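You operate a simulated robot arm through the tools that you are given. There is no shell and no other tool. Be economical: measure what you need, move in short steps, check, and stop when the job is done.

The job below is to be done with a simulated two-armed robot. You get a single attempt, and the scene is never put back.

## Task
On the left cork mat, fold the blue towel in half.

The check looks at the end state, three seconds after you hand in, the way a careful person would. Anything else that was tipped, shoved, dropped, spilled or broken makes it a failure. Flat cloth is picked up by pressing the open fingertips on it (5 to 10 N) and closing them slowly along it; thin cloth reads only 2 to 8 mm in the jaws.

## Robot
Two 7-joint arms with two-finger parallel grippers on one trunk, on a base that drives. Base frame: it is fixed to the floor where the robot stands at the start and does not move with it; the origin is under the middle of the robot, x ahead of it, y to its left, z up; the surface under the hand at the start is at about z = 0.76. Units: m, rad, N and s.
The left shoulder is at the start at [0.062, 0.197, 0.979], the right one opposite. With the tool pointing down near the work surface each hand reaches from about 0.32 to 0.72 m from the robot's upright axis, wherever it stands, measured 20 degrees to its own side. Places, roughly: left cork mat [0.5, -0.1, 0.8]. Payload 1.57 kg a hand.
Tool frame (each hand has its own): the origin (TCP) lies between the finger pads and is the grasp point; the fingertips stand 0.03 m ahead of it; z points along the fingers, y is the line along which they close. The gripper opens to 0.11 m. The fingers are 0.024 m wide and 0.012 m thick; the gripper's body (0.048 by 0.112 m) begins 0.078 m behind the TCP.
Orientation is that of the tool frame in the base frame, as [roll, pitch, yaw] about the fixed x, y, z axes, in that order (R = Rz(yaw) Ry(pitch) Rx(roll)). With the fingers straight down and closing along the base's y, the tool's x points along the base's -x, its y along +y and its z along -z.

## Interface
- The arms move only by the tool move_arm. It takes "left_commands", "right_commands" or both (then of equal length, played together; a hand with none holds still); each is text: rows parted by semicolons, each of 7 numbers parted by spaces: the gripper command, from -1 (fully open) to 1 (shut), values between in proportion, then the shift along the tool's x, y, z in cm, then the turn, a rotation vector about the tool's x, y, z in rad. In form: fingers tx ty tz wx wy wz; .... A call has 1 to 8 rows; each row is the pose to reach, as a shift and turn from the pose commanded when the call began, along the tool's axes at that moment. A row lasts 0.2 s, in which the tool goes at most 0.05 m and 0.15 rad; a call with a longer step from one row to the next is refused whole, and so is a gripper value outside its range. Where a pose cannot be reached the arm comes as near as it can. A force on the tool above 40 N (or 10 N above the force at the start of the call, whichever is more), or a blocked arm, ends the call early, and 0.2 s more pass. The fingers move at their own pace (about 0.072 m/s each) and stop on an object; they squeeze with about 24 N. The grip force told is the motor's: it shows also when the fingers shut on nothing. Time passes only in rows, and 0.2 s behind the last, so rows that repeat a pose let the fingers close. It gives the time, the measured TCP pose, the force on the tool (base axes), the opening and the grip force at its end, in the units of the frame above (readings bear some noise), with the torque about the TCP (base axes, N m) and any sound that the robot's microphone picked up.
- Cameras (640 x 400 px; columns grow to the right, rows downward): "scene" is now at [0.0914, -0.0006, 1.5425]; the picture's right is [-0.01, -1.00, -0.00], its down [-0.92, 0.01, -0.39] and it looks along [0.39, -0.01, -0.92] (base axes); focal length 266 px, centre (320, 200). "left" rides on the left gripper at [0.07, -0.016, -0.141] in its tool frame; the picture's right is [0.23, 0.97, 0.00], its down [-0.85, 0.20, -0.48] and it looks along [-0.47, 0.11, 0.88] (tool axes); focal length 222 px, centre (320, 200). "right" rides on the right gripper at [0.07, 0.016, -0.141] in its tool frame; the picture's right is [-0.23, 0.97, 0.00], its down [-0.85, -0.20, -0.48] and it looks along [-0.47, -0.11, 0.88] (tool axes); focal length 222 px, centre (320, 200). There is no depth. A picture from a camera that has moved, and an enlarged one, comes with that camera's place and axes in the base frame and with its lens.
- capture(camera): a new picture of that camera. No time passes.
- slide_trunk(by): slides the trunk up (or, below 0, down) by that many m; the arms and the scene camera ride with it, the base frame stays. It gives what a move gives, with no picture.
- steer(legs): drives the robot by 1 to 6 legs, each [ahead, left, turn to the left] in m, m and rad, along the robot's own axes; the way and the turn of a leg run together, so that a leg with both is an arc; at most 1.5 m and 3.142 rad a leg. The arms and the cameras ride along, it lands a little off, and it stops where it bumps. It gives what a move gives.
- pan_tilt(pan, tilt): turns the head with the scene camera to pan (to the left, within 1.501 rad either way) and tilt (down, from -0.506 to 1.204), counted from straight ahead of the robot. It gives what a move gives.
- zoom(camera, box): a new picture of the part [left, top, right, bottom] of that camera's present view, enlarged. No time passes.
- close_job(): hands the job in; it is judged then, once.

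Go step by step. Nothing tells you exact positions but the pictures and the camera data: compare them with the known pose of the tool, close in by small moves and look again before you grip or let go. The budget is 120 turns and 100 pictures, counting those below and the enlarged ones. Unless the task says otherwise, let go and move clear before handing in, and close with one line.

The tools are called after ">>>" by a JSON object that holds its "op" and its "data". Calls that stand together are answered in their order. move_arm: Moves the arms, as the interface text tells. Its arguments: {"type":"object","properties":{"left_commands":{"type":"string"},"right_commands":{"type":"string"}},"required":[]} The other tools are called the same way: slide_trunk (by) slides the trunk up or down; steer (legs) drives the base; pan_tilt (pan, tilt) turns the head that bears the scene camera; capture (camera) takes a picture; zoom (camera, box) takes an enlarged picture of a part of a camera's view; close_job () hands the job in.

At the start:

```text
time: 0.0
left_tool_pos: [0.4419, 0.0841, 0.9733]
left_ee_rot: [3.14, -0.002, 3.141]
left_contact_force: [0.3, -0.1, 0.6]
left_torque: [0.02, -0.05, 0.0]
left_gripper_width: 0.1097
left_finger_force: 0.1
right_tool_pos: [0.3636, -0.2664, 0.9805]
right_ee_rot: [3.14, -0.001, 3.141]
right_contact_force: [-0.3, 0.6, -0.3]
right_torque: [0.0, -0.02, -0.01]
right_gripper_width: 0.11
right_finger_force: 0.2
trunk travel left (down, up): [-0.575, 0.415]
robot x, y, heading: [0.0022, 0.0012, -0.0]
head pan, tilt: [-0.014, 1.171]
```

scene: 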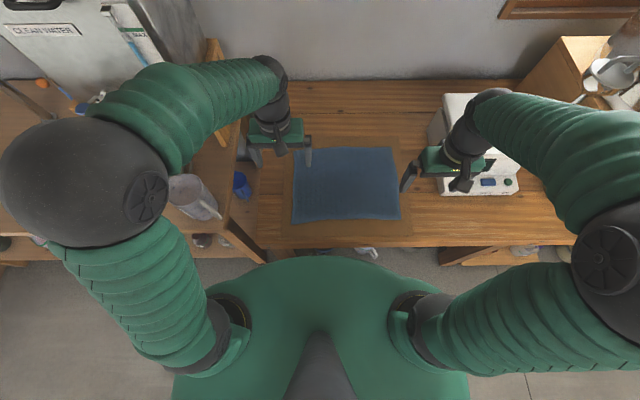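
right: 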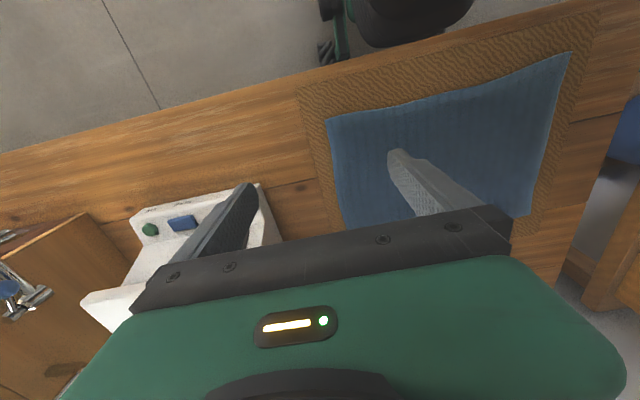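
left: 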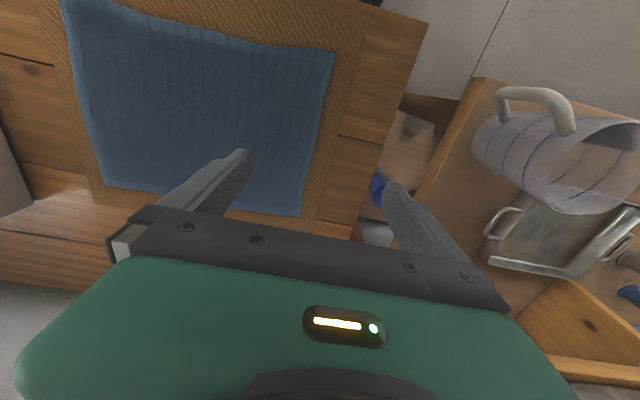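

I see the blue towel lying on the cork mat, roughly x 0.35–0.61 and y −0.26–0.08, with a white device to its right. I'll enlarge the towel to get the corners before choosing the fold.

>>> {"op": "zoom", "data": {"camera": "scene", "box": [230, 80, 530, 268]}}

```text
2.13 times, centred on (380, 174) of scene
camera zoom: at [0.0914, -0.0006, 1.5425], right [-0.01, -1.0, 0.0], down [-0.92, 0.01, -0.39], along [0.39, -0.01, -0.92], focal length 565 px, centre (192, 255)
```

zoom: 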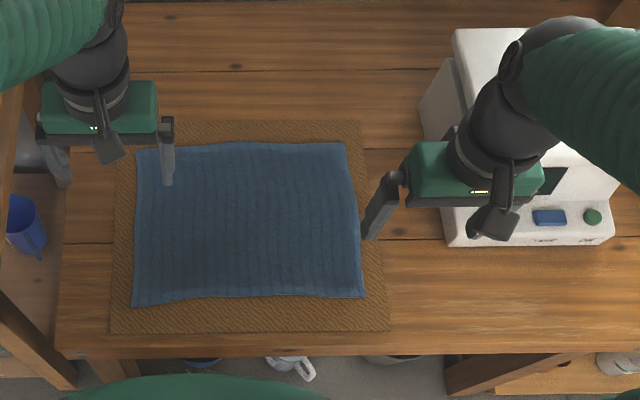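

The towel corners come out near (0.342, 0.078), (0.353, −0.256), (0.616, −0.262) and (0.614, 0.078). I'll fold the near edge onto the far edge with both hands, starting by hovering over the near corners with the fingers partly closed.

>>> {"op": "move_arm", "data": {"left_commands": "0.18 2.2 -1 3.4 0 0 0; 0.18 4.4 -2 6.7 0 0 0; 0.18 6.6 -3 10 0 0 0; 0.18 8.7 -3.9 13.3 0 0 0; 0.18 8.7 -3.9 13.3 0 0 0", "right_commands": "0.18 0 1.1 3.4 0 0 0; 0.18 0 2.2 6.8 0 0 0; 0.18 -0.1 3.4 10.3 0 0 0; 0.18 -0.2 4.4 14 0 0 0; 0.18 -0.2 4.4 14 0 0 0"}}

>>> {"op": "capture", "data": {"camera": "left"}}

>>> {"op": "capture", "data": {"camera": "right"}}

>>> {"op": "zoom", "data": {"camera": "scene", "box": [230, 80, 530, 268]}}

```text
time: 1.2
left_tool_pos: [0.355, 0.0459, 0.8427]
left_ee_rot: [3.141, 0.003, -3.141]
left_contact_force: [-0.3, 0.0, -0.1]
left_torque: [-0.02, -0.03, 0.03]
left_gripper_width: 0.0453
left_finger_force: 0.1
right_tool_pos: [0.365, -0.2225, 0.8394]
right_ee_rot: [3.141, 0.002, 3.141]
right_contact_force: [-0.4, 1.2, 1.3]
right_torque: [0.03, -0.03, 0.03]
right_gripper_width: 0.045
right_finger_force: 0.1
trunk travel left (down, up): [-0.575, 0.415]
robot x, y, heading: [-0.0015, -0.0009, -0.0]
head pan, tilt: [-0.014, 1.171]
```

```text
95 pictures are left
camera left: at [0.2858, 0.0309, 0.9816], right [-0.23, 0.97, 0.0], down [0.85, 0.2, 0.48], along [0.47, 0.11, -0.88], focal length 222 px, centre (320, 200)
```

left: 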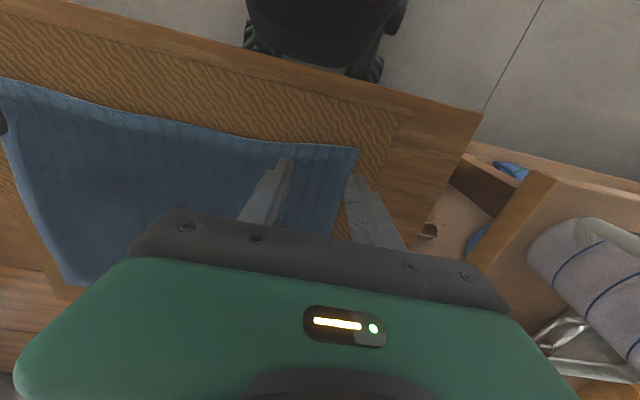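

```text
94 pictures are left
camera right: at [0.2949, -0.2069, 0.9828], right [0.23, 0.97, 0.0], down [0.85, -0.2, 0.48], along [0.47, -0.11, -0.88], focal length 222 px, centre (320, 200)
```

right: 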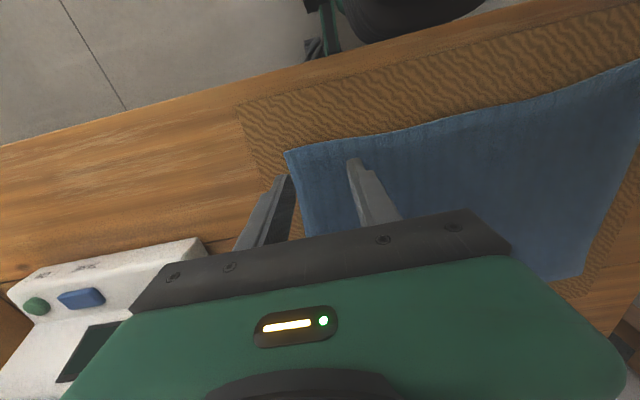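

```text
2.13 times, centred on (380, 174) of scene
camera zoom: at [0.0904, -0.0011, 1.5426], right [-0.01, -1.0, 0.0], down [-0.92, 0.01, -0.39], along [0.39, 0.0, -0.92], focal length 565 px, centre (192, 255)
```

zoom: 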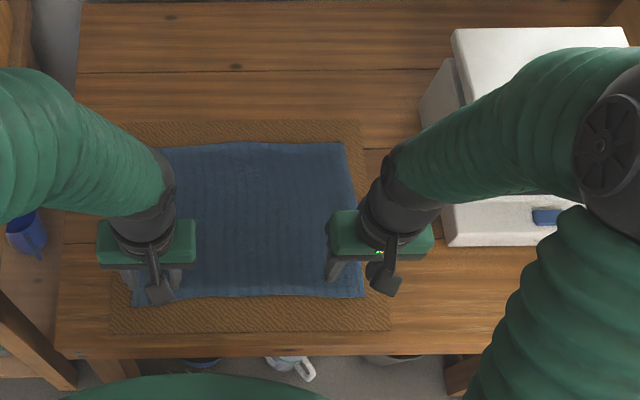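

Both hands hover over the near corners (about (0.339, 0.081) and (0.350, −0.254)), with the outer fingers right at the side edges. I'll shift both inward about 1 cm and lower to just above the cloth.

>>> {"op": "move_arm", "data": {"left_commands": "0.18 0 -0.9 0 0 0 0; 0.18 0 -0.9 2 0 0 0; 0.18 0 -0.9 4 0 0 0; 0.18 0 -0.9 4.3 0 0 0; 0.18 0 -0.9 4.5 0 0 0", "right_commands": "0.18 0 0.9 0 0 0 0; 0.18 0 0.9 2 0 0 0; 0.18 0 0.9 3.7 0 0 0; 0.18 0 0.9 4.0 0 0 0; 0.18 0 0.9 4.2 0 0 0"}}

>>> {"op": "capture", "data": {"camera": "left"}}

>>> {"op": "capture", "data": {"camera": "right"}}

```text
time: 2.4
left_tool_pos: [0.3546, 0.0356, 0.798]
left_ee_rot: [-3.142, 0.002, 3.141]
left_contact_force: [-0.4, 1.3, 6.7]
left_torque: [0.08, 0.0, 0.02]
left_gripper_width: 0.045
left_finger_force: 0.1
right_tool_pos: [0.3636, -0.2116, 0.7983]
right_ee_rot: [-3.142, -0.001, 3.142]
right_contact_force: [0.3, -0.9, 2.0]
right_torque: [-0.01, 0.02, -0.01]
right_gripper_width: 0.0452
right_finger_force: 0.0
trunk travel left (down, up): [-0.575, 0.415]
robot x, y, heading: [-0.004, -0.0008, 0.002]
head pan, tilt: [-0.014, 1.171]
```

```text
92 pictures are left
camera left: at [0.2841, 0.0208, 0.9364], right [-0.23, 0.97, 0.0], down [0.86, 0.2, 0.48], along [0.47, 0.11, -0.88], focal length 222 px, centre (320, 200)
```

left: 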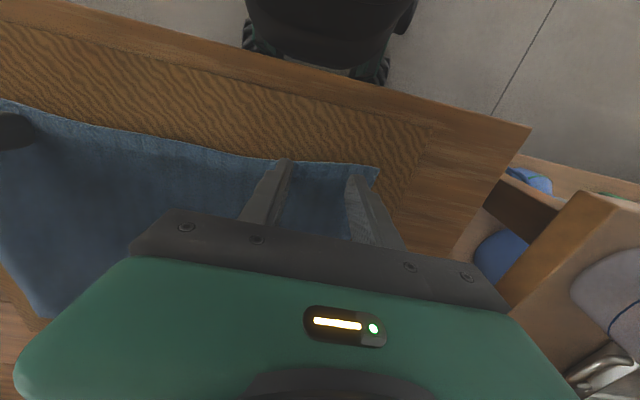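

```text
91 pictures are left
camera right: at [0.2957, -0.1972, 0.9405], right [0.23, 0.97, 0.0], down [0.86, -0.2, 0.48], along [0.47, -0.11, -0.88], focal length 222 px, centre (320, 200)
```

right: 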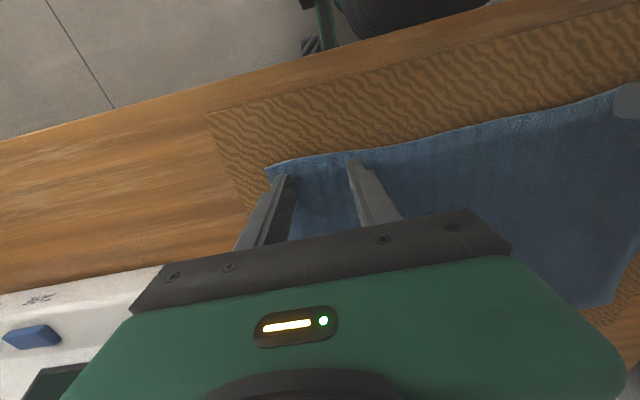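

Left presses with about 7 N, the right about 2 N, both at the edge. I'll press the right a little more and close both slowly.

>>> {"op": "move_arm", "data": {"left_commands": "0.18 0 0 0 0 0 0; 0.3 0 0 0 0 0 0; 0.45 0 0 0 0 0 0; 0.6 0 0 0 0 0 0; 0.75 0 0 0 0 0 0; 0.9 0 0 0 0 0 0; 1 0 0 0 0 0 0; 1 0 0 0 0 0 0", "right_commands": "0.18 0 0 0.25 0 0 0; 0.3 0 0 0.25 0 0 0; 0.45 0 0 0.25 0 0 0; 0.6 0 0 0.25 0 0 0; 0.75 0 0 0.25 0 0 0; 0.9 0 0 0.25 0 0 0; 1 0 0 0.25 0 0 0; 1 0 0 0.25 0 0 0"}}

>>> {"op": "capture", "data": {"camera": "left"}}

>>> {"op": "capture", "data": {"camera": "right"}}

```text
time: 4.2
left_tool_pos: [0.3534, 0.0371, 0.7978]
left_ee_rot: [-3.138, 0.002, -3.14]
left_contact_force: [-0.4, -0.4, 4.0]
left_torque: [-0.02, 0.02, -0.01]
left_gripper_width: 0.0002
left_finger_force: 21.5
right_tool_pos: [0.3649, -0.2116, 0.7961]
right_ee_rot: [3.14, 0.002, -3.14]
right_contact_force: [3.0, 0.9, 28.3]
right_torque: [-0.05, -0.14, 0.02]
right_gripper_width: 0.0066
right_finger_force: 23.7
trunk travel left (down, up): [-0.575, 0.415]
robot x, y, heading: [-0.0034, 0.0045, 0.001]
head pan, tilt: [-0.014, 1.171]
```

```text
90 pictures are left
camera left: at [0.2831, 0.0222, 0.9366], right [-0.23, 0.97, 0.0], down [0.85, 0.2, 0.48], along [0.47, 0.11, -0.88], focal length 222 px, centre (320, 200)
```

left: 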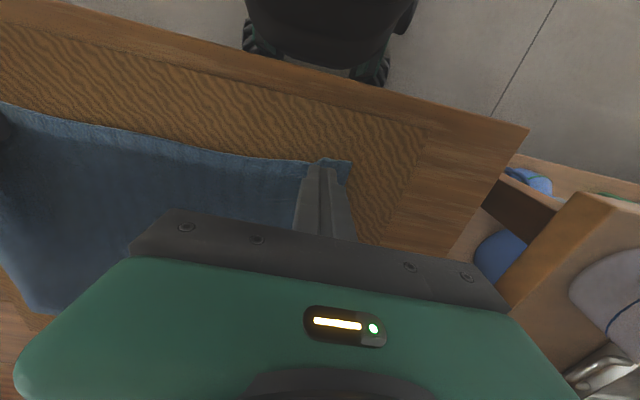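

```text
89 pictures are left
camera right: at [0.2951, -0.1955, 0.9386], right [0.23, 0.97, 0.0], down [0.85, -0.2, 0.48], along [0.47, -0.11, -0.88], focal length 222 px, centre (320, 200)
```

right: 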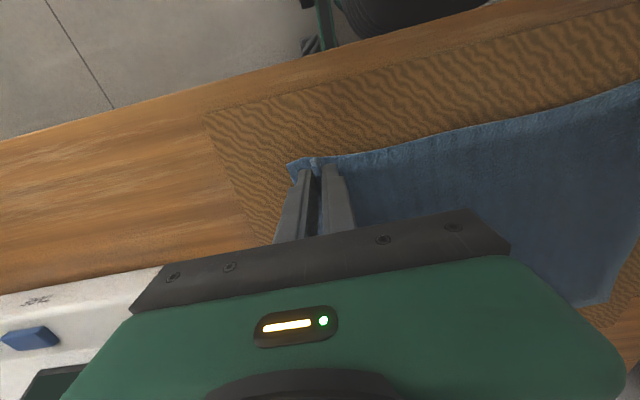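

The right hand holds cloth (6.6 mm); the left slipped (0.2 mm). I'll reopen the left in place, spreading the cloth, press a bit deeper and close again while the right hold is eased up.

>>> {"op": "move_arm", "data": {"left_commands": "0.6 0 0 0 0 0 0; 0.18 0 0 0 0 0 0; 0.18 0 0 0 0 0 0; 0.18 0 0 0.15 0 0 0; 0.18 0 0 0.25 0 0 0; 0.18 0 0 0.25 0 0 0", "right_commands": "1 0 0 -0.1 0 0 0; 1 0 0 -0.3 0 0 0; 1 0 0 -0.3 0 0 0; 1 0 0 -0.3 0 0 0; 1 0 0 -0.3 0 0 0; 1 0 0 -0.3 0 0 0"}}

>>> {"op": "capture", "data": {"camera": "left"}}

```text
time: 5.7
left_tool_pos: [0.3556, 0.0374, 0.795]
left_ee_rot: [3.141, 0.008, -3.141]
left_contact_force: [-3.8, 5.1, 26.7]
left_torque: [-0.03, 0.14, -0.04]
left_gripper_width: 0.0388
left_finger_force: 0.0
right_tool_pos: [0.3631, -0.2111, 0.7997]
right_ee_rot: [3.14, 0.001, -3.139]
right_contact_force: [1.4, 1.0, 1.4]
right_torque: [0.01, -0.03, -0.01]
right_gripper_width: 0.0049
right_finger_force: 23.8
trunk travel left (down, up): [-0.575, 0.415]
robot x, y, heading: [-0.0014, 0.0013, -0.0]
head pan, tilt: [-0.014, 1.171]
stopped in row 6 (left hand): the force on the tool passed its limit at 41 N (the readings are from after the stop); the commanded pose is now the measured one
```

```text
88 pictures are left
camera left: at [0.2835, 0.0216, 0.935], right [-0.23, 0.97, 0.0], down [0.85, 0.2, 0.48], along [0.47, 0.11, -0.88], focal length 222 px, centre (320, 200)
```

left: 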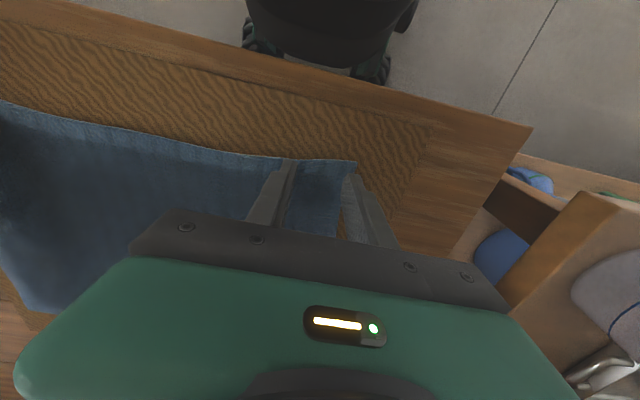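

The left pressed too hard and its outer finger is now at the cloth's side edge. I'll lift slightly, move 1.5 cm inward and press down gently again.

>>> {"op": "move_arm", "data": {"left_commands": "0.18 0 0 -0.8 0 0 0; 0.18 0 -1.5 -0.8 0 0 0; 0.18 0 -1.5 -0.3 0 0 0; 0.18 0 -1.5 -0.15 0 0 0; 0.18 0 -1.5 -0.15 0 0 0"}}

>>> {"op": "capture", "data": {"camera": "left"}}

```text
time: 6.9
left_tool_pos: [0.3555, 0.0223, 0.7966]
left_ee_rot: [-3.14, 0.005, 3.141]
left_contact_force: [-1.2, -1.8, 12.4]
left_torque: [-0.02, 0.0, -0.03]
left_gripper_width: 0.0451
left_finger_force: 0.1
right_tool_pos: [0.3642, -0.2118, 0.7978]
right_ee_rot: [3.14, 0.0, -3.141]
right_contact_force: [0.2, 0.8, 1.7]
right_torque: [0.01, -0.04, -0.02]
right_gripper_width: 0.0046
right_finger_force: 24.2
trunk travel left (down, up): [-0.575, 0.415]
robot x, y, heading: [0.002, -0.0003, -0.003]
head pan, tilt: [-0.014, 1.171]
```

```text
87 pictures are left
camera left: at [0.2845, 0.0053, 0.9356], right [-0.23, 0.97, 0.0], down [0.85, 0.2, 0.48], along [0.47, 0.11, -0.88], focal length 222 px, centre (320, 200)
```

left: 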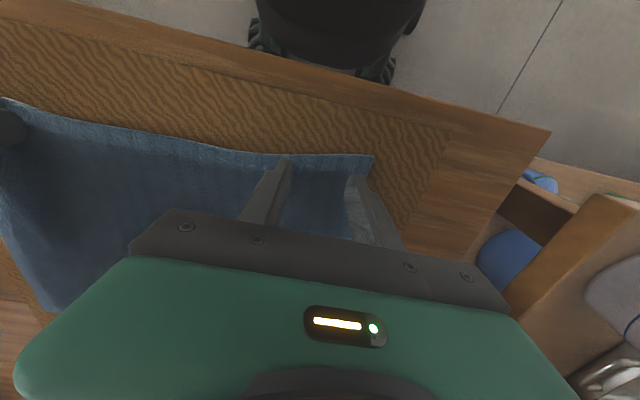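

Both left fingers are on the cloth at about 12 N. Closing slowly now.

>>> {"op": "move_arm", "data": {"left_commands": "0.3 0 0 0 0 0 0; 0.42 0 0 0 0 0 0; 0.55 0 0 0 0 0 0; 0.67 0 0 0 0 0 0; 0.8 0 0 0 0 0 0; 0.9 0 0 0 0 0 0; 1 0 0 0 0 0 0; 1 0 0 0 0 0 0"}}

>>> {"op": "capture", "data": {"camera": "left"}}

```text
time: 8.7
left_tool_pos: [0.3547, 0.0225, 0.7958]
left_ee_rot: [-3.14, 0.004, -3.14]
left_contact_force: [0.8, -3.7, 19.2]
left_torque: [-0.08, -0.05, 0.03]
left_gripper_width: 0.0076
left_finger_force: 24.2
right_tool_pos: [0.3653, -0.212, 0.7989]
right_ee_rot: [3.14, 0.001, -3.141]
right_contact_force: [-0.5, 4.2, 2.1]
right_torque: [0.14, -0.03, 0.01]
right_gripper_width: 0.0049
right_finger_force: 24.0
trunk travel left (down, up): [-0.575, 0.415]
robot x, y, heading: [-0.0007, -0.0027, 0.004]
head pan, tilt: [-0.014, 1.171]
```

```text
86 pictures are left
camera left: at [0.2843, 0.006, 0.9354], right [-0.23, 0.97, 0.0], down [0.85, 0.2, 0.48], along [0.47, 0.11, -0.88], focal length 222 px, centre (320, 200)
```

left: 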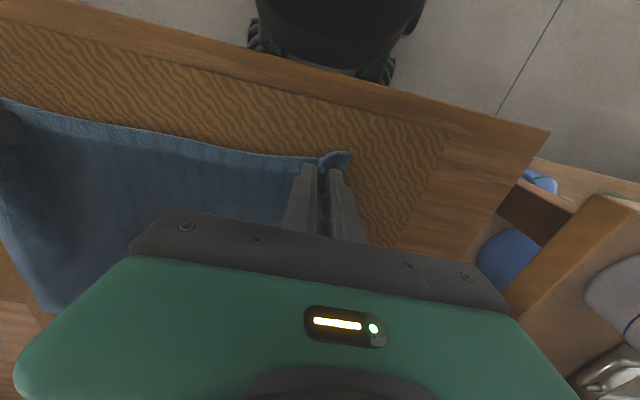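

Both hands hold cloth now (7.6 and 4.9 mm). I'll lift and carry the near edge along the first half of an arc over the fold line at x ≈ 0.48.

>>> {"op": "move_arm", "data": {"left_commands": "1 -0.24 0 -2.3 0 0 0; 1 -0.95 0 -4.4 0 0 0; 1 -2.1 0 -6.4 0 0 0; 1 -3.66 0 -8.1 0 0 0; 1 -5.55 0 -9.6 0 0 0; 1 -7.7 0 -10.6 0 0 0; 1 -10.06 0 -11.3 0 0 0; 1 -12.5 0 -11.5 0 0 0", "right_commands": "1 -0.24 0 -2.3 0 0 0; 1 -0.95 0 -4.4 0 0 0; 1 -2.1 0 -6.4 0 0 0; 1 -3.66 0 -8.1 0 0 0; 1 -5.55 0 -9.6 0 0 0; 1 -7.7 0 -10.6 0 0 0; 1 -10.06 0 -11.3 0 0 0; 1 -12.5 0 -11.5 0 0 0"}}

>>> {"op": "zoom", "data": {"camera": "scene", "box": [230, 80, 530, 268]}}

>>> {"op": "capture", "data": {"camera": "left"}}

>>> {"op": "capture", "data": {"camera": "right"}}

```text
time: 10.5
left_tool_pos: [0.4848, 0.0218, 0.9118]
left_ee_rot: [3.141, 0.0, -3.14]
left_contact_force: [0.8, -2.4, -0.4]
left_torque: [-0.12, 0.0, 0.04]
left_gripper_width: 0.0071
left_finger_force: 23.8
right_tool_pos: [0.4916, -0.2106, 0.9122]
right_ee_rot: [3.141, -0.003, -3.142]
right_contact_force: [-0.5, 2.7, -0.4]
right_torque: [0.15, 0.0, 0.02]
right_gripper_width: 0.0051
right_finger_force: 24.3
trunk travel left (down, up): [-0.575, 0.415]
robot x, y, heading: [0.0022, 0.0002, -0.001]
head pan, tilt: [-0.014, 1.171]
```

```text
2.13 times, centred on (380, 174) of scene
camera zoom: at [0.0957, -0.0007, 1.5422], right [-0.01, -1.0, 0.0], down [-0.92, 0.01, -0.38], along [0.38, -0.01, -0.92], focal length 565 px, centre (192, 255)
```

zoom: 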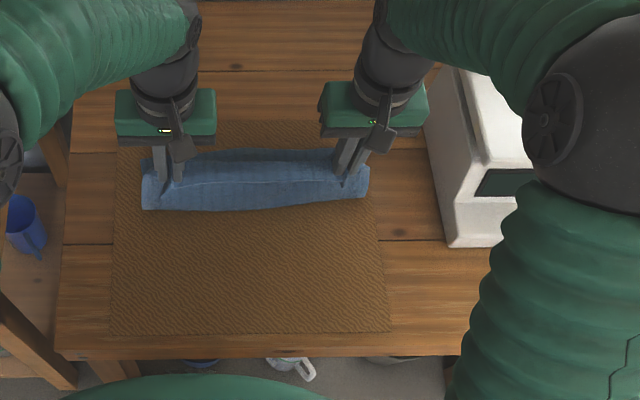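

```text
84 pictures are left
camera left: at [0.4134, 0.0062, 1.0514], right [-0.23, 0.97, 0.0], down [0.85, 0.2, 0.48], along [0.47, 0.11, -0.88], focal length 222 px, centre (320, 200)
```

left: 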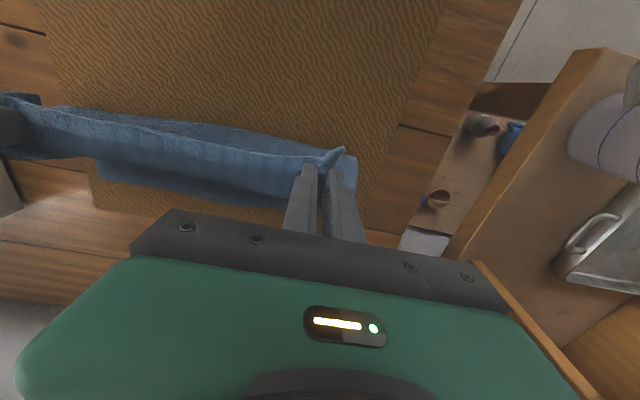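

```text
83 pictures are left
camera right: at [0.4232, -0.1953, 1.0545], right [0.23, 0.97, 0.0], down [0.86, -0.2, 0.48], along [0.46, -0.11, -0.88], focal length 222 px, centre (320, 200)
```

right: 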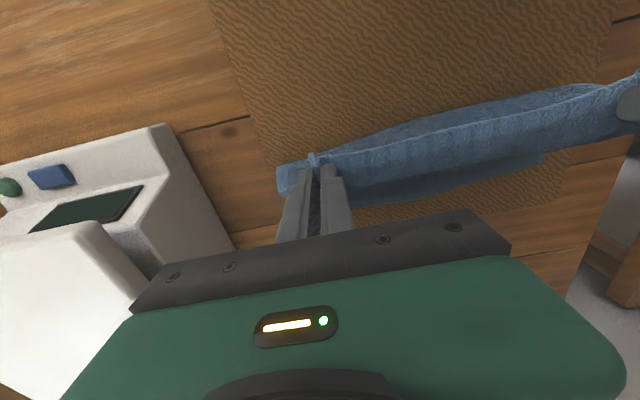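

The towel stands folded up neatly with the fold near x ≈ 0.48, and both hands still hold. The device at y < −0.38 is about 0.13 m tall, so I'll continue the arc partway and check the right arm's clearance.

>>> {"op": "move_arm", "data": {"left_commands": "1 -2.44 0 0.2 0 0 0; 1 -4.78 0 0.8 0 0 0; 1 -6.94 0 1.8 0 0 0; 1 -8.84 0 3.2 0 0 0; 1 -10.4 0 5 0 0 0", "right_commands": "1 -2.44 0 0.2 0 0 0; 1 -4.78 0 0.8 0 0 0; 1 -6.94 0 1.8 0 0 0; 1 -8.84 0 3.2 0 0 0; 1 -10.4 0 5 0 0 0"}}

>>> {"op": "capture", "data": {"camera": "scene"}}

>>> {"op": "capture", "data": {"camera": "right"}}

>>> {"op": "capture", "data": {"camera": "left"}}

```text
time: 11.7
left_tool_pos: [0.5862, 0.0219, 0.8589]
left_ee_rot: [3.141, 0.002, 3.141]
left_contact_force: [0.5, -3.8, 0.7]
left_torque: [-0.17, 0.01, -0.02]
left_gripper_width: 0.007
left_finger_force: 24.5
right_tool_pos: [0.5959, -0.2116, 0.862]
right_ee_rot: [3.14, -0.001, 3.142]
right_contact_force: [0.6, 3.8, -0.4]
right_torque: [0.15, -0.01, 0.03]
right_gripper_width: 0.0048
right_finger_force: 24.4
trunk travel left (down, up): [-0.575, 0.415]
robot x, y, heading: [-0.0003, -0.0008, -0.001]
head pan, tilt: [-0.014, 1.171]
```

```text
82 pictures are left
camera scene: at [0.0962, -0.0011, 1.5422], right [-0.01, -1.0, 0.0], down [-0.92, 0.01, -0.38], along [0.38, 0.0, -0.92], focal length 266 px, centre (320, 200)
```

scene: 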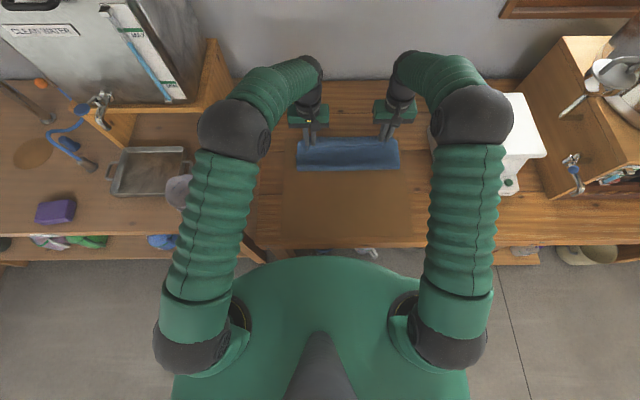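

```text
81 pictures are left
camera right: at [0.5271, -0.1963, 1.0041], right [0.23, 0.97, 0.0], down [0.86, -0.2, 0.48], along [0.46, -0.11, -0.88], focal length 222 px, centre (320, 200)
```

right: 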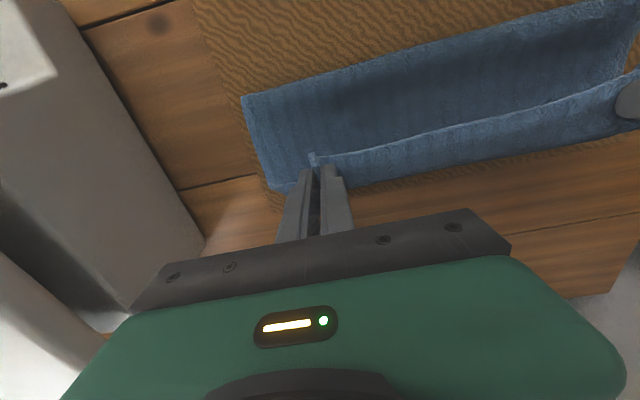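

```text
80 pictures are left
camera left: at [0.5154, 0.0065, 0.999], right [-0.23, 0.97, 0.0], down [0.85, 0.2, 0.48], along [0.47, 0.11, -0.88], focal length 222 px, centre (320, 200)
```

left: 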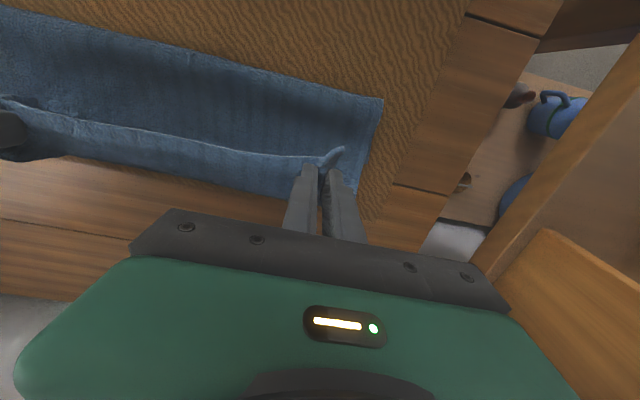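

The fold line has slid to x ≈ 0.52, so laying it now would overshoot the far edge. I'll bring the hands back to x ≈ 0.46 at low height so the slack bulges toward the robot and the fold returns to ≈ 0.48.

>>> {"op": "move_arm", "data": {"left_commands": "1 3 0 -1 0 0 0; 1 6 0 -1.5 0 0 0; 1 9 0 -1 0 0 0; 1 12 0 0 0 0 0; 1 12.5 0 1 0 0 0; 1 12.5 0 1 0 0 0", "right_commands": "1 3 0 -1 0 0 0; 1 6 0 -1.5 0 0 0; 1 9 0 -1 0 0 0; 1 12 0 0 0 0 0; 1 12.5 0 1 0 0 0; 1 12.5 0 1 0 0 0"}}

>>> {"op": "capture", "data": {"camera": "left"}}

>>> {"op": "zoom", "data": {"camera": "scene", "box": [230, 80, 530, 268]}}

```text
time: 13.1
left_tool_pos: [0.462, 0.0227, 0.8534]
left_ee_rot: [3.141, 0.004, -3.14]
left_contact_force: [-0.2, -5.9, 1.3]
left_torque: [-0.2, -0.02, -0.03]
left_gripper_width: 0.0072
left_finger_force: 23.8
right_tool_pos: [0.4683, -0.2127, 0.8525]
right_ee_rot: [3.14, 0.0, 3.141]
right_contact_force: [-0.4, 5.2, -0.6]
right_torque: [0.17, 0.0, 0.0]
right_gripper_width: 0.0046
right_finger_force: 24.1
trunk travel left (down, up): [-0.575, 0.415]
robot x, y, heading: [-0.0013, 0.0018, -0.002]
head pan, tilt: [-0.014, 1.171]
```

```text
79 pictures are left
camera left: at [0.3903, 0.0073, 0.9919], right [-0.23, 0.97, 0.0], down [0.85, 0.2, 0.48], along [0.47, 0.11, -0.88], focal length 222 px, centre (320, 200)
```

left: 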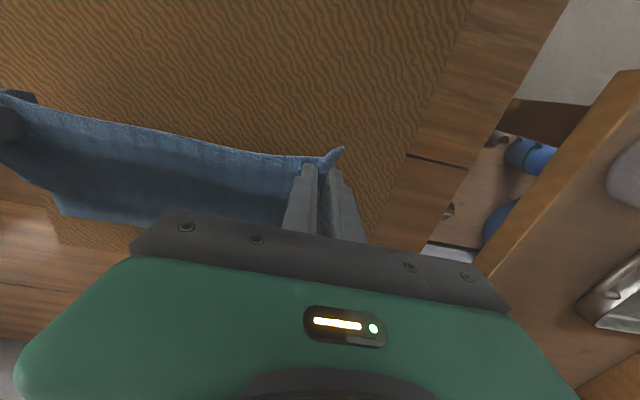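

```text
2.13 times, centred on (380, 174) of scene
camera zoom: at [0.0922, -0.0008, 1.5424], right [-0.01, -1.0, 0.0], down [-0.92, 0.01, -0.39], along [0.39, -0.01, -0.92], focal length 565 px, centre (192, 255)
```

zoom: 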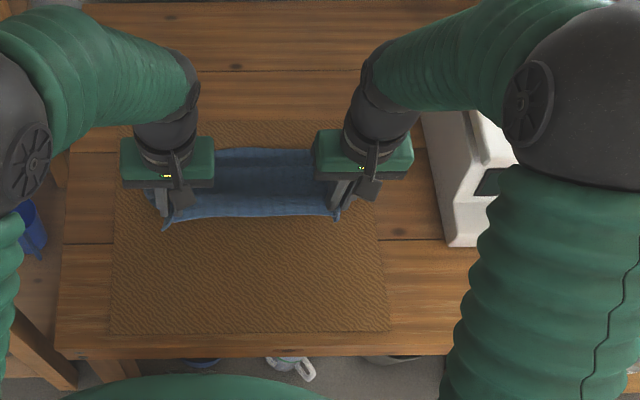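

The towel hangs in a soft loop; allowing for the loop's own curve, the fold does come out near x ≈ 0.49 when flattened. I'll carry the edge forward again, easing the sideways tension, and lower it just above the far edge.

>>> {"op": "move_arm", "data": {"left_commands": "1 -2 -0.2 -4 0 0 0; 1 -5 -0.3 -4.7 0 0 0; 1 -8 -0.3 -3.8 0 0 0; 1 -10.5 -0.3 -2 0 0 0; 1 -12.3 -0.3 0.3 0 0 0; 1 -13.6 -0.3 2.6 0 0 0; 1 -14 -0.3 4.2 0 0 0; 1 -14 -0.3 4.2 0 0 0", "right_commands": "1 -2 0.2 -4 0 0 0; 1 -5 0.3 -4.7 0 0 0; 1 -8 0.3 -3.8 0 0 0; 1 -10.5 0.3 -2 0 0 0; 1 -12.3 0.3 0.3 0 0 0; 1 -13.6 0.3 2.6 0 0 0; 1 -14 0.3 4.2 0 0 0; 1 -14 0.3 4.2 0 0 0"}}

>>> {"op": "capture", "data": {"camera": "left"}}

>>> {"op": "capture", "data": {"camera": "right"}}

>>> {"op": "zoom", "data": {"camera": "scene", "box": [250, 100, 450, 225]}}

```text
time: 14.9
left_tool_pos: [0.5991, 0.0178, 0.8099]
left_ee_rot: [-3.141, 0.005, 3.142]
left_contact_force: [-0.3, -0.3, 1.6]
left_torque: [-0.03, 0.0, 0.0]
left_gripper_width: 0.007
left_finger_force: 23.7
right_tool_pos: [0.6095, -0.2084, 0.8124]
right_ee_rot: [3.141, 0.001, -3.141]
right_contact_force: [0.5, 0.4, 1.3]
right_torque: [0.0, 0.01, -0.04]
right_gripper_width: 0.005
right_finger_force: 23.4
trunk travel left (down, up): [-0.575, 0.415]
robot x, y, heading: [-0.0004, -0.0009, 0.001]
head pan, tilt: [-0.014, 1.171]
```

```text
77 pictures are left
camera left: at [0.5285, 0.0023, 0.9495], right [-0.23, 0.97, 0.0], down [0.85, 0.2, 0.48], along [0.47, 0.11, -0.88], focal length 222 px, centre (320, 200)
```

left: 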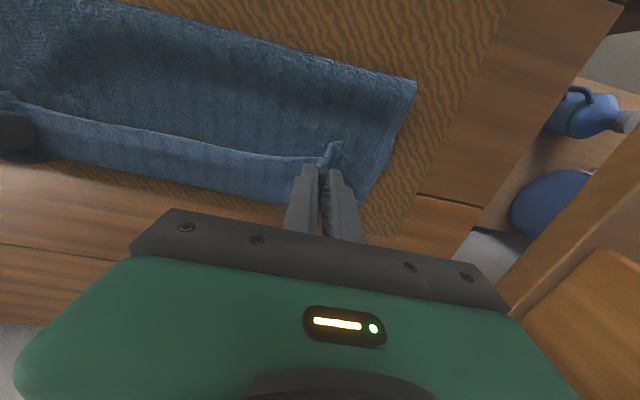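

```text
76 pictures are left
camera right: at [0.54, -0.1935, 0.9549], right [0.23, 0.97, 0.0], down [0.85, -0.2, 0.48], along [0.47, -0.11, -0.88], focal length 222 px, centre (320, 200)
```

right: 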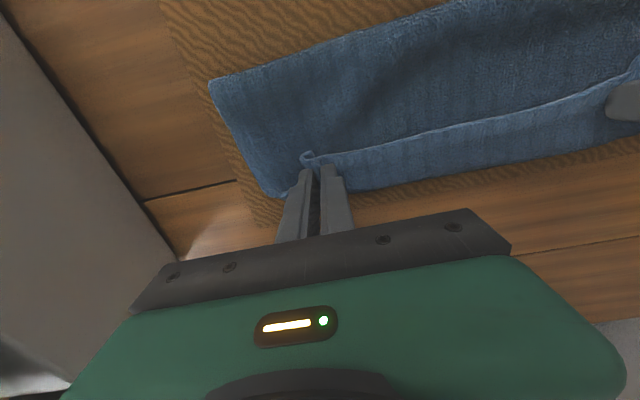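

```text
3.20 times, centred on (350, 162) of scene
camera zoom: at [0.0933, -0.0007, 1.5424], right [-0.01, -1.0, 0.0], down [-0.92, 0.01, -0.39], along [0.39, -0.01, -0.92], focal length 850 px, centre (224, 320)
```

zoom: 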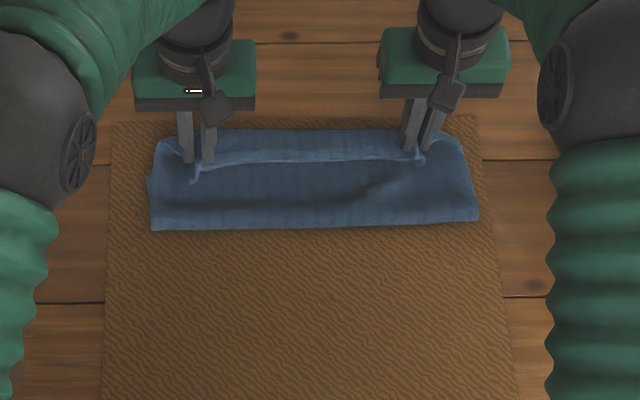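

The held edge curls back toward the robot in a U under the fingers because the hands kept their orientation. I'll raise slightly and tilt both hands forward to unroll that flap toward the far edge before release.

>>> {"op": "move_arm", "data": {"left_commands": "1 -0.5 0 -0.7 0 0.14 0; 1 -1 0 -1.4 0 0.28 0; 1 -1.5 0 -1.7 0 0.42 0; 1 -2 0 -1.7 0 0.56 0; 1 -2.5 0 -1.7 0 0.7 0; 1 -2.5 0 -1.7 0 0.7 0", "right_commands": "1 -0.4 0 -0.7 0 0.14 0; 1 -0.8 0 -1.4 0 0.28 0; 1 -1.2 0 -1.7 0 0.42 0; 1 -1.6 0 -1.7 0 0.56 0; 1 -2 0 -1.7 0 0.7 0; 1 -2 0 -1.7 0 0.7 0"}}

>>> {"op": "capture", "data": {"camera": "left"}}

>>> {"op": "zoom", "data": {"camera": "scene", "box": [250, 100, 450, 225]}}

```text
time: 16.3
left_tool_pos: [0.5141, 0.0456, 0.8361]
left_ee_rot: [-3.134, -0.688, 3.141]
left_contact_force: [3.0, -26.2, 0.8]
left_torque: [-0.67, -0.05, 0.55]
left_gripper_width: 0.007
left_finger_force: 24.4
left hand out of reach, approached as far as the arm can: row 2, 3, 4, 5, 6
right_tool_pos: [0.5346, -0.2096, 0.8339]
right_ee_rot: [3.134, -0.667, -3.138]
right_contact_force: [-2.0, 25.5, 0.5]
right_torque: [0.66, 0.11, -0.52]
right_gripper_width: 0.0069
right_finger_force: 24.1
right hand out of reach, approached as far as the arm can: row 3, 4, 5, 6
trunk travel left (down, up): [-0.575, 0.415]
robot x, y, heading: [-0.0043, -0.0023, 0.0]
head pan, tilt: [-0.014, 1.171]
```

```text
74 pictures are left
camera left: at [0.5487, 0.0308, 0.9881], right [-0.18, 0.97, 0.14], down [0.96, 0.2, -0.17], along [-0.2, 0.1, -0.98], focal length 222 px, centre (320, 200)
```

left: 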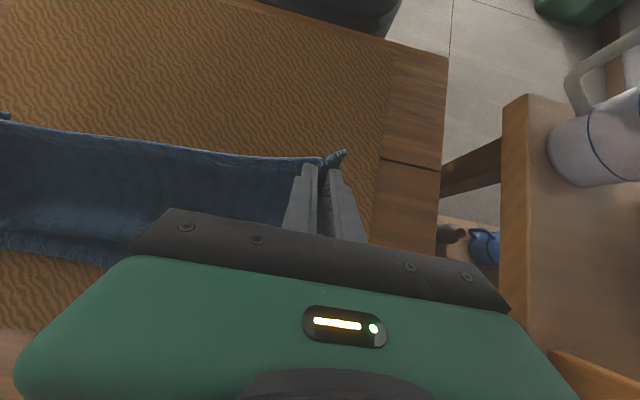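

```text
3.20 times, centred on (350, 162) of scene
camera zoom: at [0.0948, -0.0015, 1.5423], right [-0.01, -1.0, 0.0], down [-0.92, 0.01, -0.39], along [0.39, 0.0, -0.92], focal length 850 px, centre (224, 320)
```

zoom: 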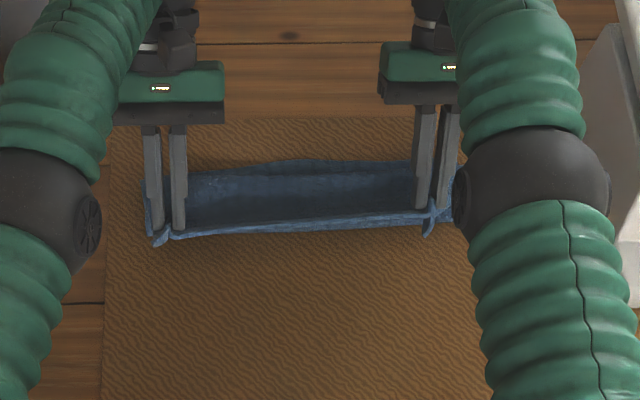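

Tilting runs out of reach and puts tension between the hands, so I'll undo the tilt step by step.

>>> {"op": "move_arm", "data": {"left_commands": "1 0 0 0 0 -0.14 0; 1 0 0 0 0 -0.28 0; 1 0 0 0 0 -0.42 0; 1 0 0 0 0 -0.56 0; 1 0 0 0 0 -0.7 0; 1 0 0 0 0 -0.7 0", "right_commands": "1 0 0 0 0 -0.14 0; 1 0 0 0 0 -0.28 0; 1 0 0 0 0 -0.42 0; 1 0 0 0 0 -0.56 0; 1 0 0 0 0 -0.7 0; 1 0 0 0 0 -0.7 0"}}

>>> {"op": "capture", "data": {"camera": "left"}}

>>> {"op": "zoom", "data": {"camera": "scene", "box": [250, 100, 450, 225]}}

```text
time: 17.7
left_tool_pos: [0.5136, 0.0518, 0.8339]
left_ee_rot: [-3.14, 0.003, -3.141]
left_contact_force: [2.2, -22.3, -0.7]
left_torque: [-0.77, -0.08, 0.14]
left_gripper_width: 0.0081
left_finger_force: 24.0
right_tool_pos: [0.5345, -0.2081, 0.8313]
right_ee_rot: [3.141, -0.002, -3.142]
right_contact_force: [-1.9, 22.9, -1.0]
right_torque: [0.72, 0.08, -0.1]
right_gripper_width: 0.0065
right_finger_force: 23.9
trunk travel left (down, up): [-0.575, 0.415]
robot x, y, heading: [0.0003, 0.0005, 0.005]
head pan, tilt: [-0.014, 1.171]
```

```text
72 pictures are left
camera left: at [0.4424, 0.0358, 0.9735], right [-0.23, 0.97, 0.0], down [0.85, 0.2, 0.48], along [0.47, 0.11, -0.88], focal length 222 px, centre (320, 200)
```

left: 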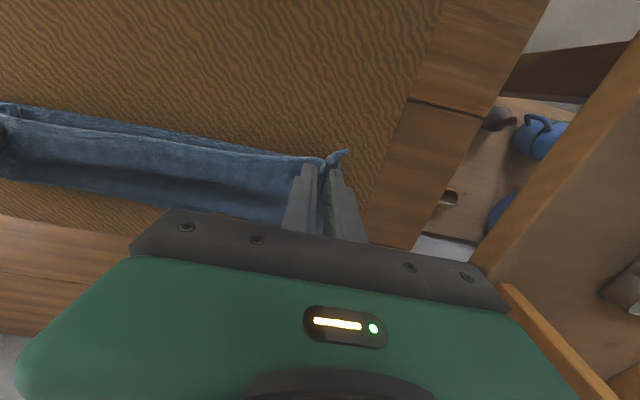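

```text
3.20 times, centred on (350, 162) of scene
camera zoom: at [0.0946, -0.0006, 1.5422], right [-0.01, -1.0, 0.0], down [-0.92, 0.01, -0.39], along [0.39, -0.01, -0.92], focal length 850 px, centre (224, 320)
```

zoom: 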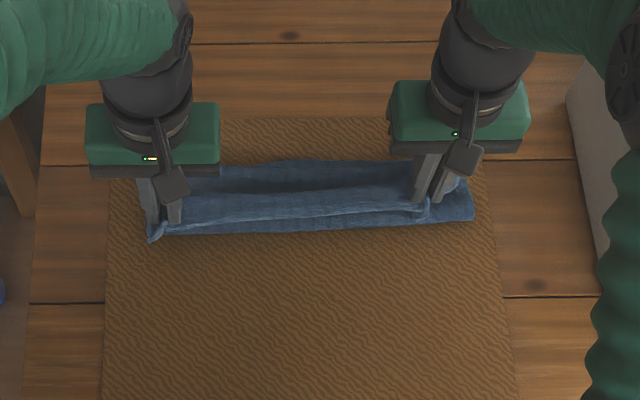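

Reach was indeed the limit; now the hands are upright at x ≈ 0.52. I'll relieve the sideways tension and carry the edge forward again to the far edge, then release there and let the flap spring open.

>>> {"op": "move_arm", "data": {"left_commands": "1 0 -1.6 -2 0 0 0; 1 -1.5 -3.2 -4 0 0 0; 1 -4 -3.2 -4.5 0 0 0; 1 -6 -3.2 -4 0 0 0; 1 -8 -3.2 -2.5 0 0 0; 1 -9.6 -3.2 -0.5 0 0 0; 1 -10.2 -3.2 1.2 0 0 0; 1 -10.2 -3.2 1.6 0 0 0", "right_commands": "1 0 0 -2 0 0 0; 1 -1.2 0 -4 0 0 0; 1 -3.4 0 -4.5 0 0 0; 1 -5 0 -4 0 0 0; 1 -6.5 0 -2.5 0 0 0; 1 -7.8 0 -0.5 0 0 0; 1 -8.2 0 1.2 0 0 0; 1 -8.2 0 1.6 0 0 0"}}

>>> {"op": "capture", "data": {"camera": "left"}}

>>> {"op": "capture", "data": {"camera": "right"}}

>>> {"op": "zoom", "data": {"camera": "scene", "box": [250, 100, 450, 225]}}

```text
time: 19.5
left_tool_pos: [0.6148, 0.0201, 0.8181]
left_ee_rot: [3.141, 0.003, -3.141]
left_contact_force: [0.4, 0.4, 1.2]
left_torque: [0.02, 0.0, 0.01]
left_gripper_width: 0.0045
left_finger_force: 24.0
right_tool_pos: [0.618, -0.2062, 0.8151]
right_ee_rot: [3.139, -0.002, 3.14]
right_contact_force: [0.7, -0.6, 0.1]
right_torque: [0.06, 0.0, 0.01]
right_gripper_width: 0.0049
right_finger_force: 24.0
trunk travel left (down, up): [-0.575, 0.415]
robot x, y, heading: [-0.0014, 0.0015, 0.004]
head pan, tilt: [-0.014, 1.171]
```

```text
70 pictures are left
camera left: at [0.5436, 0.0044, 0.958], right [-0.23, 0.97, 0.0], down [0.85, 0.2, 0.48], along [0.47, 0.11, -0.88], focal length 222 px, centre (320, 200)
```

left: 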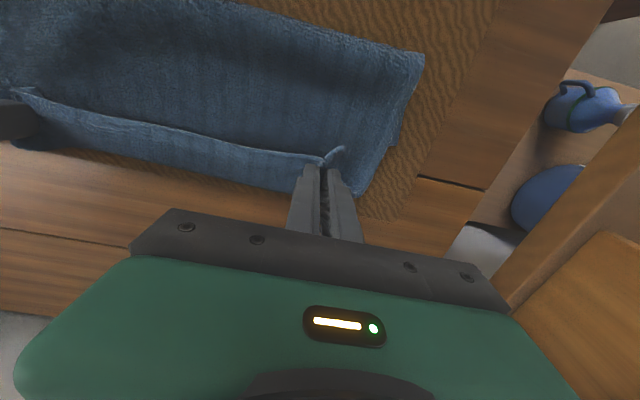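

```text
69 pictures are left
camera right: at [0.5486, -0.1922, 0.9585], right [0.23, 0.97, 0.0], down [0.86, -0.2, 0.48], along [0.47, -0.11, -0.88], focal length 222 px, centre (320, 200)
```

right: 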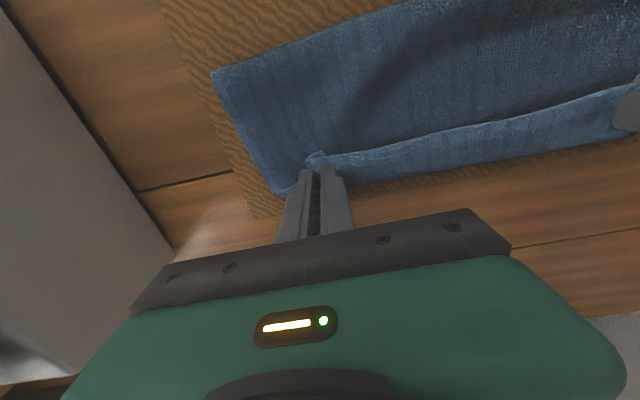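

```text
3.20 times, centred on (350, 162) of scene
camera zoom: at [0.0938, -0.0008, 1.5423], right [-0.01, -1.0, 0.0], down [-0.92, 0.01, -0.39], along [0.39, -0.01, -0.92], focal length 850 px, centre (224, 320)
```

zoom: 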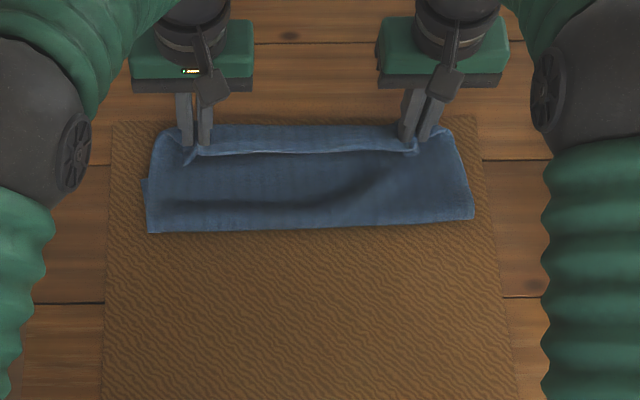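

The towel is folded over with the fold at x ≈ 0.51 and the far side at ≈ 0.63; only the held flap stands up. I'll open both hands and lift straight up.

>>> {"op": "move_arm", "data": {"left_commands": "0.6 0 0 0 0 0 0; 0.3 0 0 0 0 0 0; 0.3 0 0 0 0 0 0; 0.3 0 0 -2 0 0 0; 0.3 0 0 -5 0 0 0; 0.3 0 0 -9 0 0 0; 0.3 0 0 -11 0 0 0", "right_commands": "0.6 0 0 0 0 0 0; 0.3 0 0 0 0 0 0; 0.3 0 0 0 0 0 0; 0.3 0 0 -2 0 0 0; 0.3 0 0 -5 0 0 0; 0.3 0 0 -9 0 0 0; 0.3 0 0 -11 0 0 0"}}

>>> {"op": "capture", "data": {"camera": "left"}}

>>> {"op": "capture", "data": {"camera": "right"}}

>>> {"op": "zoom", "data": {"camera": "scene", "box": [250, 100, 450, 225]}}

```text
time: 21.1
left_tool_pos: [0.6157, 0.0195, 0.9294]
left_ee_rot: [-3.142, 0.0, 3.142]
left_contact_force: [-0.7, -0.4, 0.3]
left_torque: [0.02, 0.02, 0.01]
left_gripper_width: 0.0384
left_finger_force: 0.2
right_tool_pos: [0.6161, -0.2081, 0.9252]
right_ee_rot: [3.141, -0.001, -3.14]
right_contact_force: [-0.7, -0.1, 0.7]
right_torque: [0.0, -0.01, 0.0]
right_gripper_width: 0.0384
right_finger_force: 0.0
trunk travel left (down, up): [-0.575, 0.415]
robot x, y, heading: [0.0001, -0.0012, -0.003]
head pan, tilt: [-0.014, 1.171]
```

```text
67 pictures are left
camera left: at [0.5444, 0.0038, 1.0678], right [-0.23, 0.97, 0.0], down [0.85, 0.2, 0.48], along [0.47, 0.11, -0.88], focal length 222 px, centre (320, 200)
```

left: 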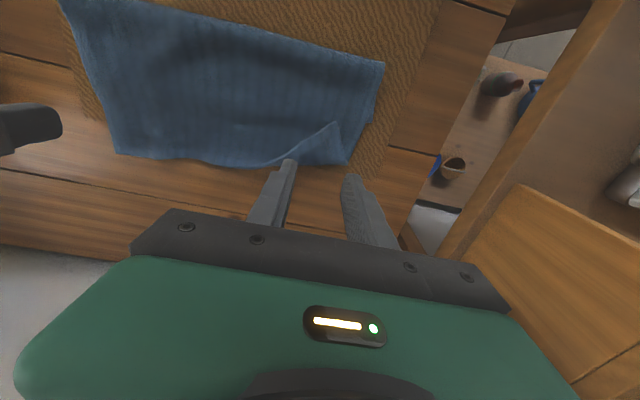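

```text
66 pictures are left
camera right: at [0.5474, -0.1925, 1.0688], right [0.23, 0.97, 0.0], down [0.86, -0.2, 0.48], along [0.47, -0.11, -0.88], focal length 222 px, centre (320, 200)
```

right: 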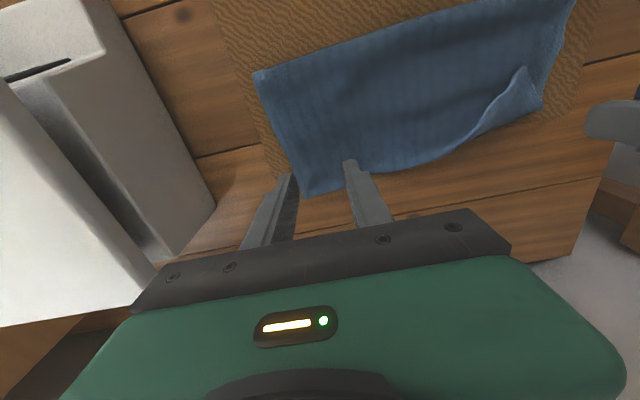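

```text
3.20 times, centred on (350, 162) of scene
camera zoom: at [0.0933, -0.0005, 1.5423], right [-0.01, -1.0, 0.0], down [-0.92, 0.01, -0.39], along [0.39, -0.01, -0.92], focal length 850 px, centre (224, 320)
```

zoom: 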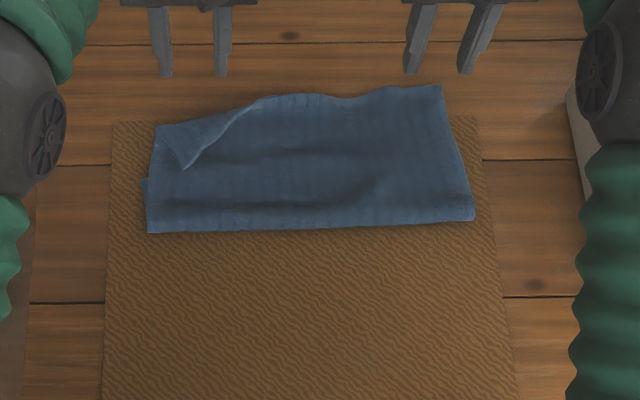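

The flap on the right sprang open, leaving the top layer about 4–5 cm past the bottom edge, while the left corner is still turned back as a triangle (tip near (0.585, 0.032)). I'll first sweep the left corner open with closed fingers, moving outward from behind its tip.

>>> {"op": "move_arm", "data": {"left_commands": "1 3 0.7 0 0 0 0; 1 6 1.4 0 0 0 0; 1 6 1.4 4 0 0 0; 1 6 1.4 8 0 0 0; 1 6 1.4 11 0 0 0; 1 6 1.4 12 0 0 0", "right_commands": "0.3 0 0 0 0 0 0; 0.3 0 0 0 0 0 0; 0.3 0 0 0 0 0 0; 0.3 0 0 0 0 0 0; 0.3 0 0 0 0 0 0; 0.3 0 0 0 0 0 0"}}

>>> {"op": "capture", "data": {"camera": "left"}}

>>> {"op": "zoom", "data": {"camera": "scene", "box": [250, 100, 450, 225]}}

```text
time: 22.5
left_tool_pos: [0.5562, 0.0357, 0.8087]
left_ee_rot: [3.141, 0.001, -3.14]
left_contact_force: [0.4, 0.2, -0.3]
left_torque: [-0.04, -0.01, 0.04]
left_gripper_width: 0.0001
left_finger_force: 21.4
right_tool_pos: [0.6165, -0.2063, 0.9252]
right_ee_rot: [3.139, -0.003, -3.142]
right_contact_force: [-0.2, 0.4, 0.0]
right_torque: [-0.02, 0.0, 0.02]
right_gripper_width: 0.0386
right_finger_force: 0.0
trunk travel left (down, up): [-0.575, 0.415]
robot x, y, heading: [0.0017, -0.0004, -0.001]
head pan, tilt: [-0.014, 1.171]
```

```text
64 pictures are left
camera left: at [0.4857, 0.0194, 0.9479], right [-0.23, 0.97, 0.0], down [0.85, 0.2, 0.48], along [0.47, 0.11, -0.88], focal length 222 px, centre (320, 200)
```

left: 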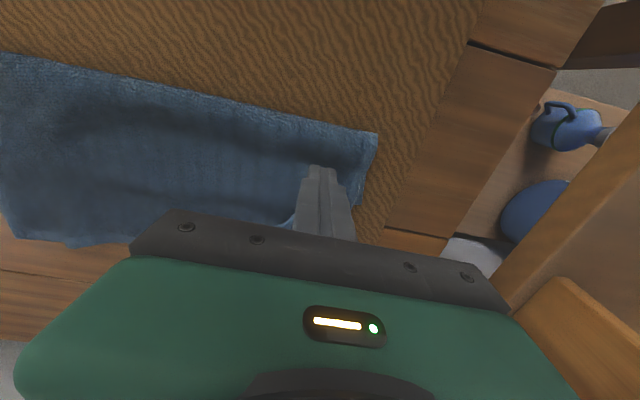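

```text
3.20 times, centred on (350, 162) of scene
camera zoom: at [0.0943, -0.0007, 1.5423], right [-0.01, -1.0, 0.0], down [-0.92, 0.01, -0.39], along [0.39, -0.01, -0.92], focal length 850 px, centre (224, 320)
```

zoom: 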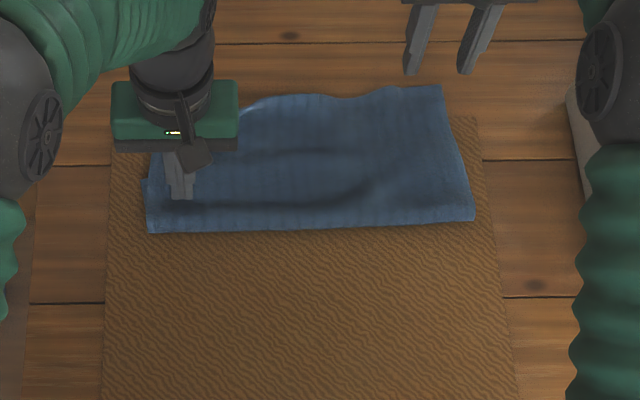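

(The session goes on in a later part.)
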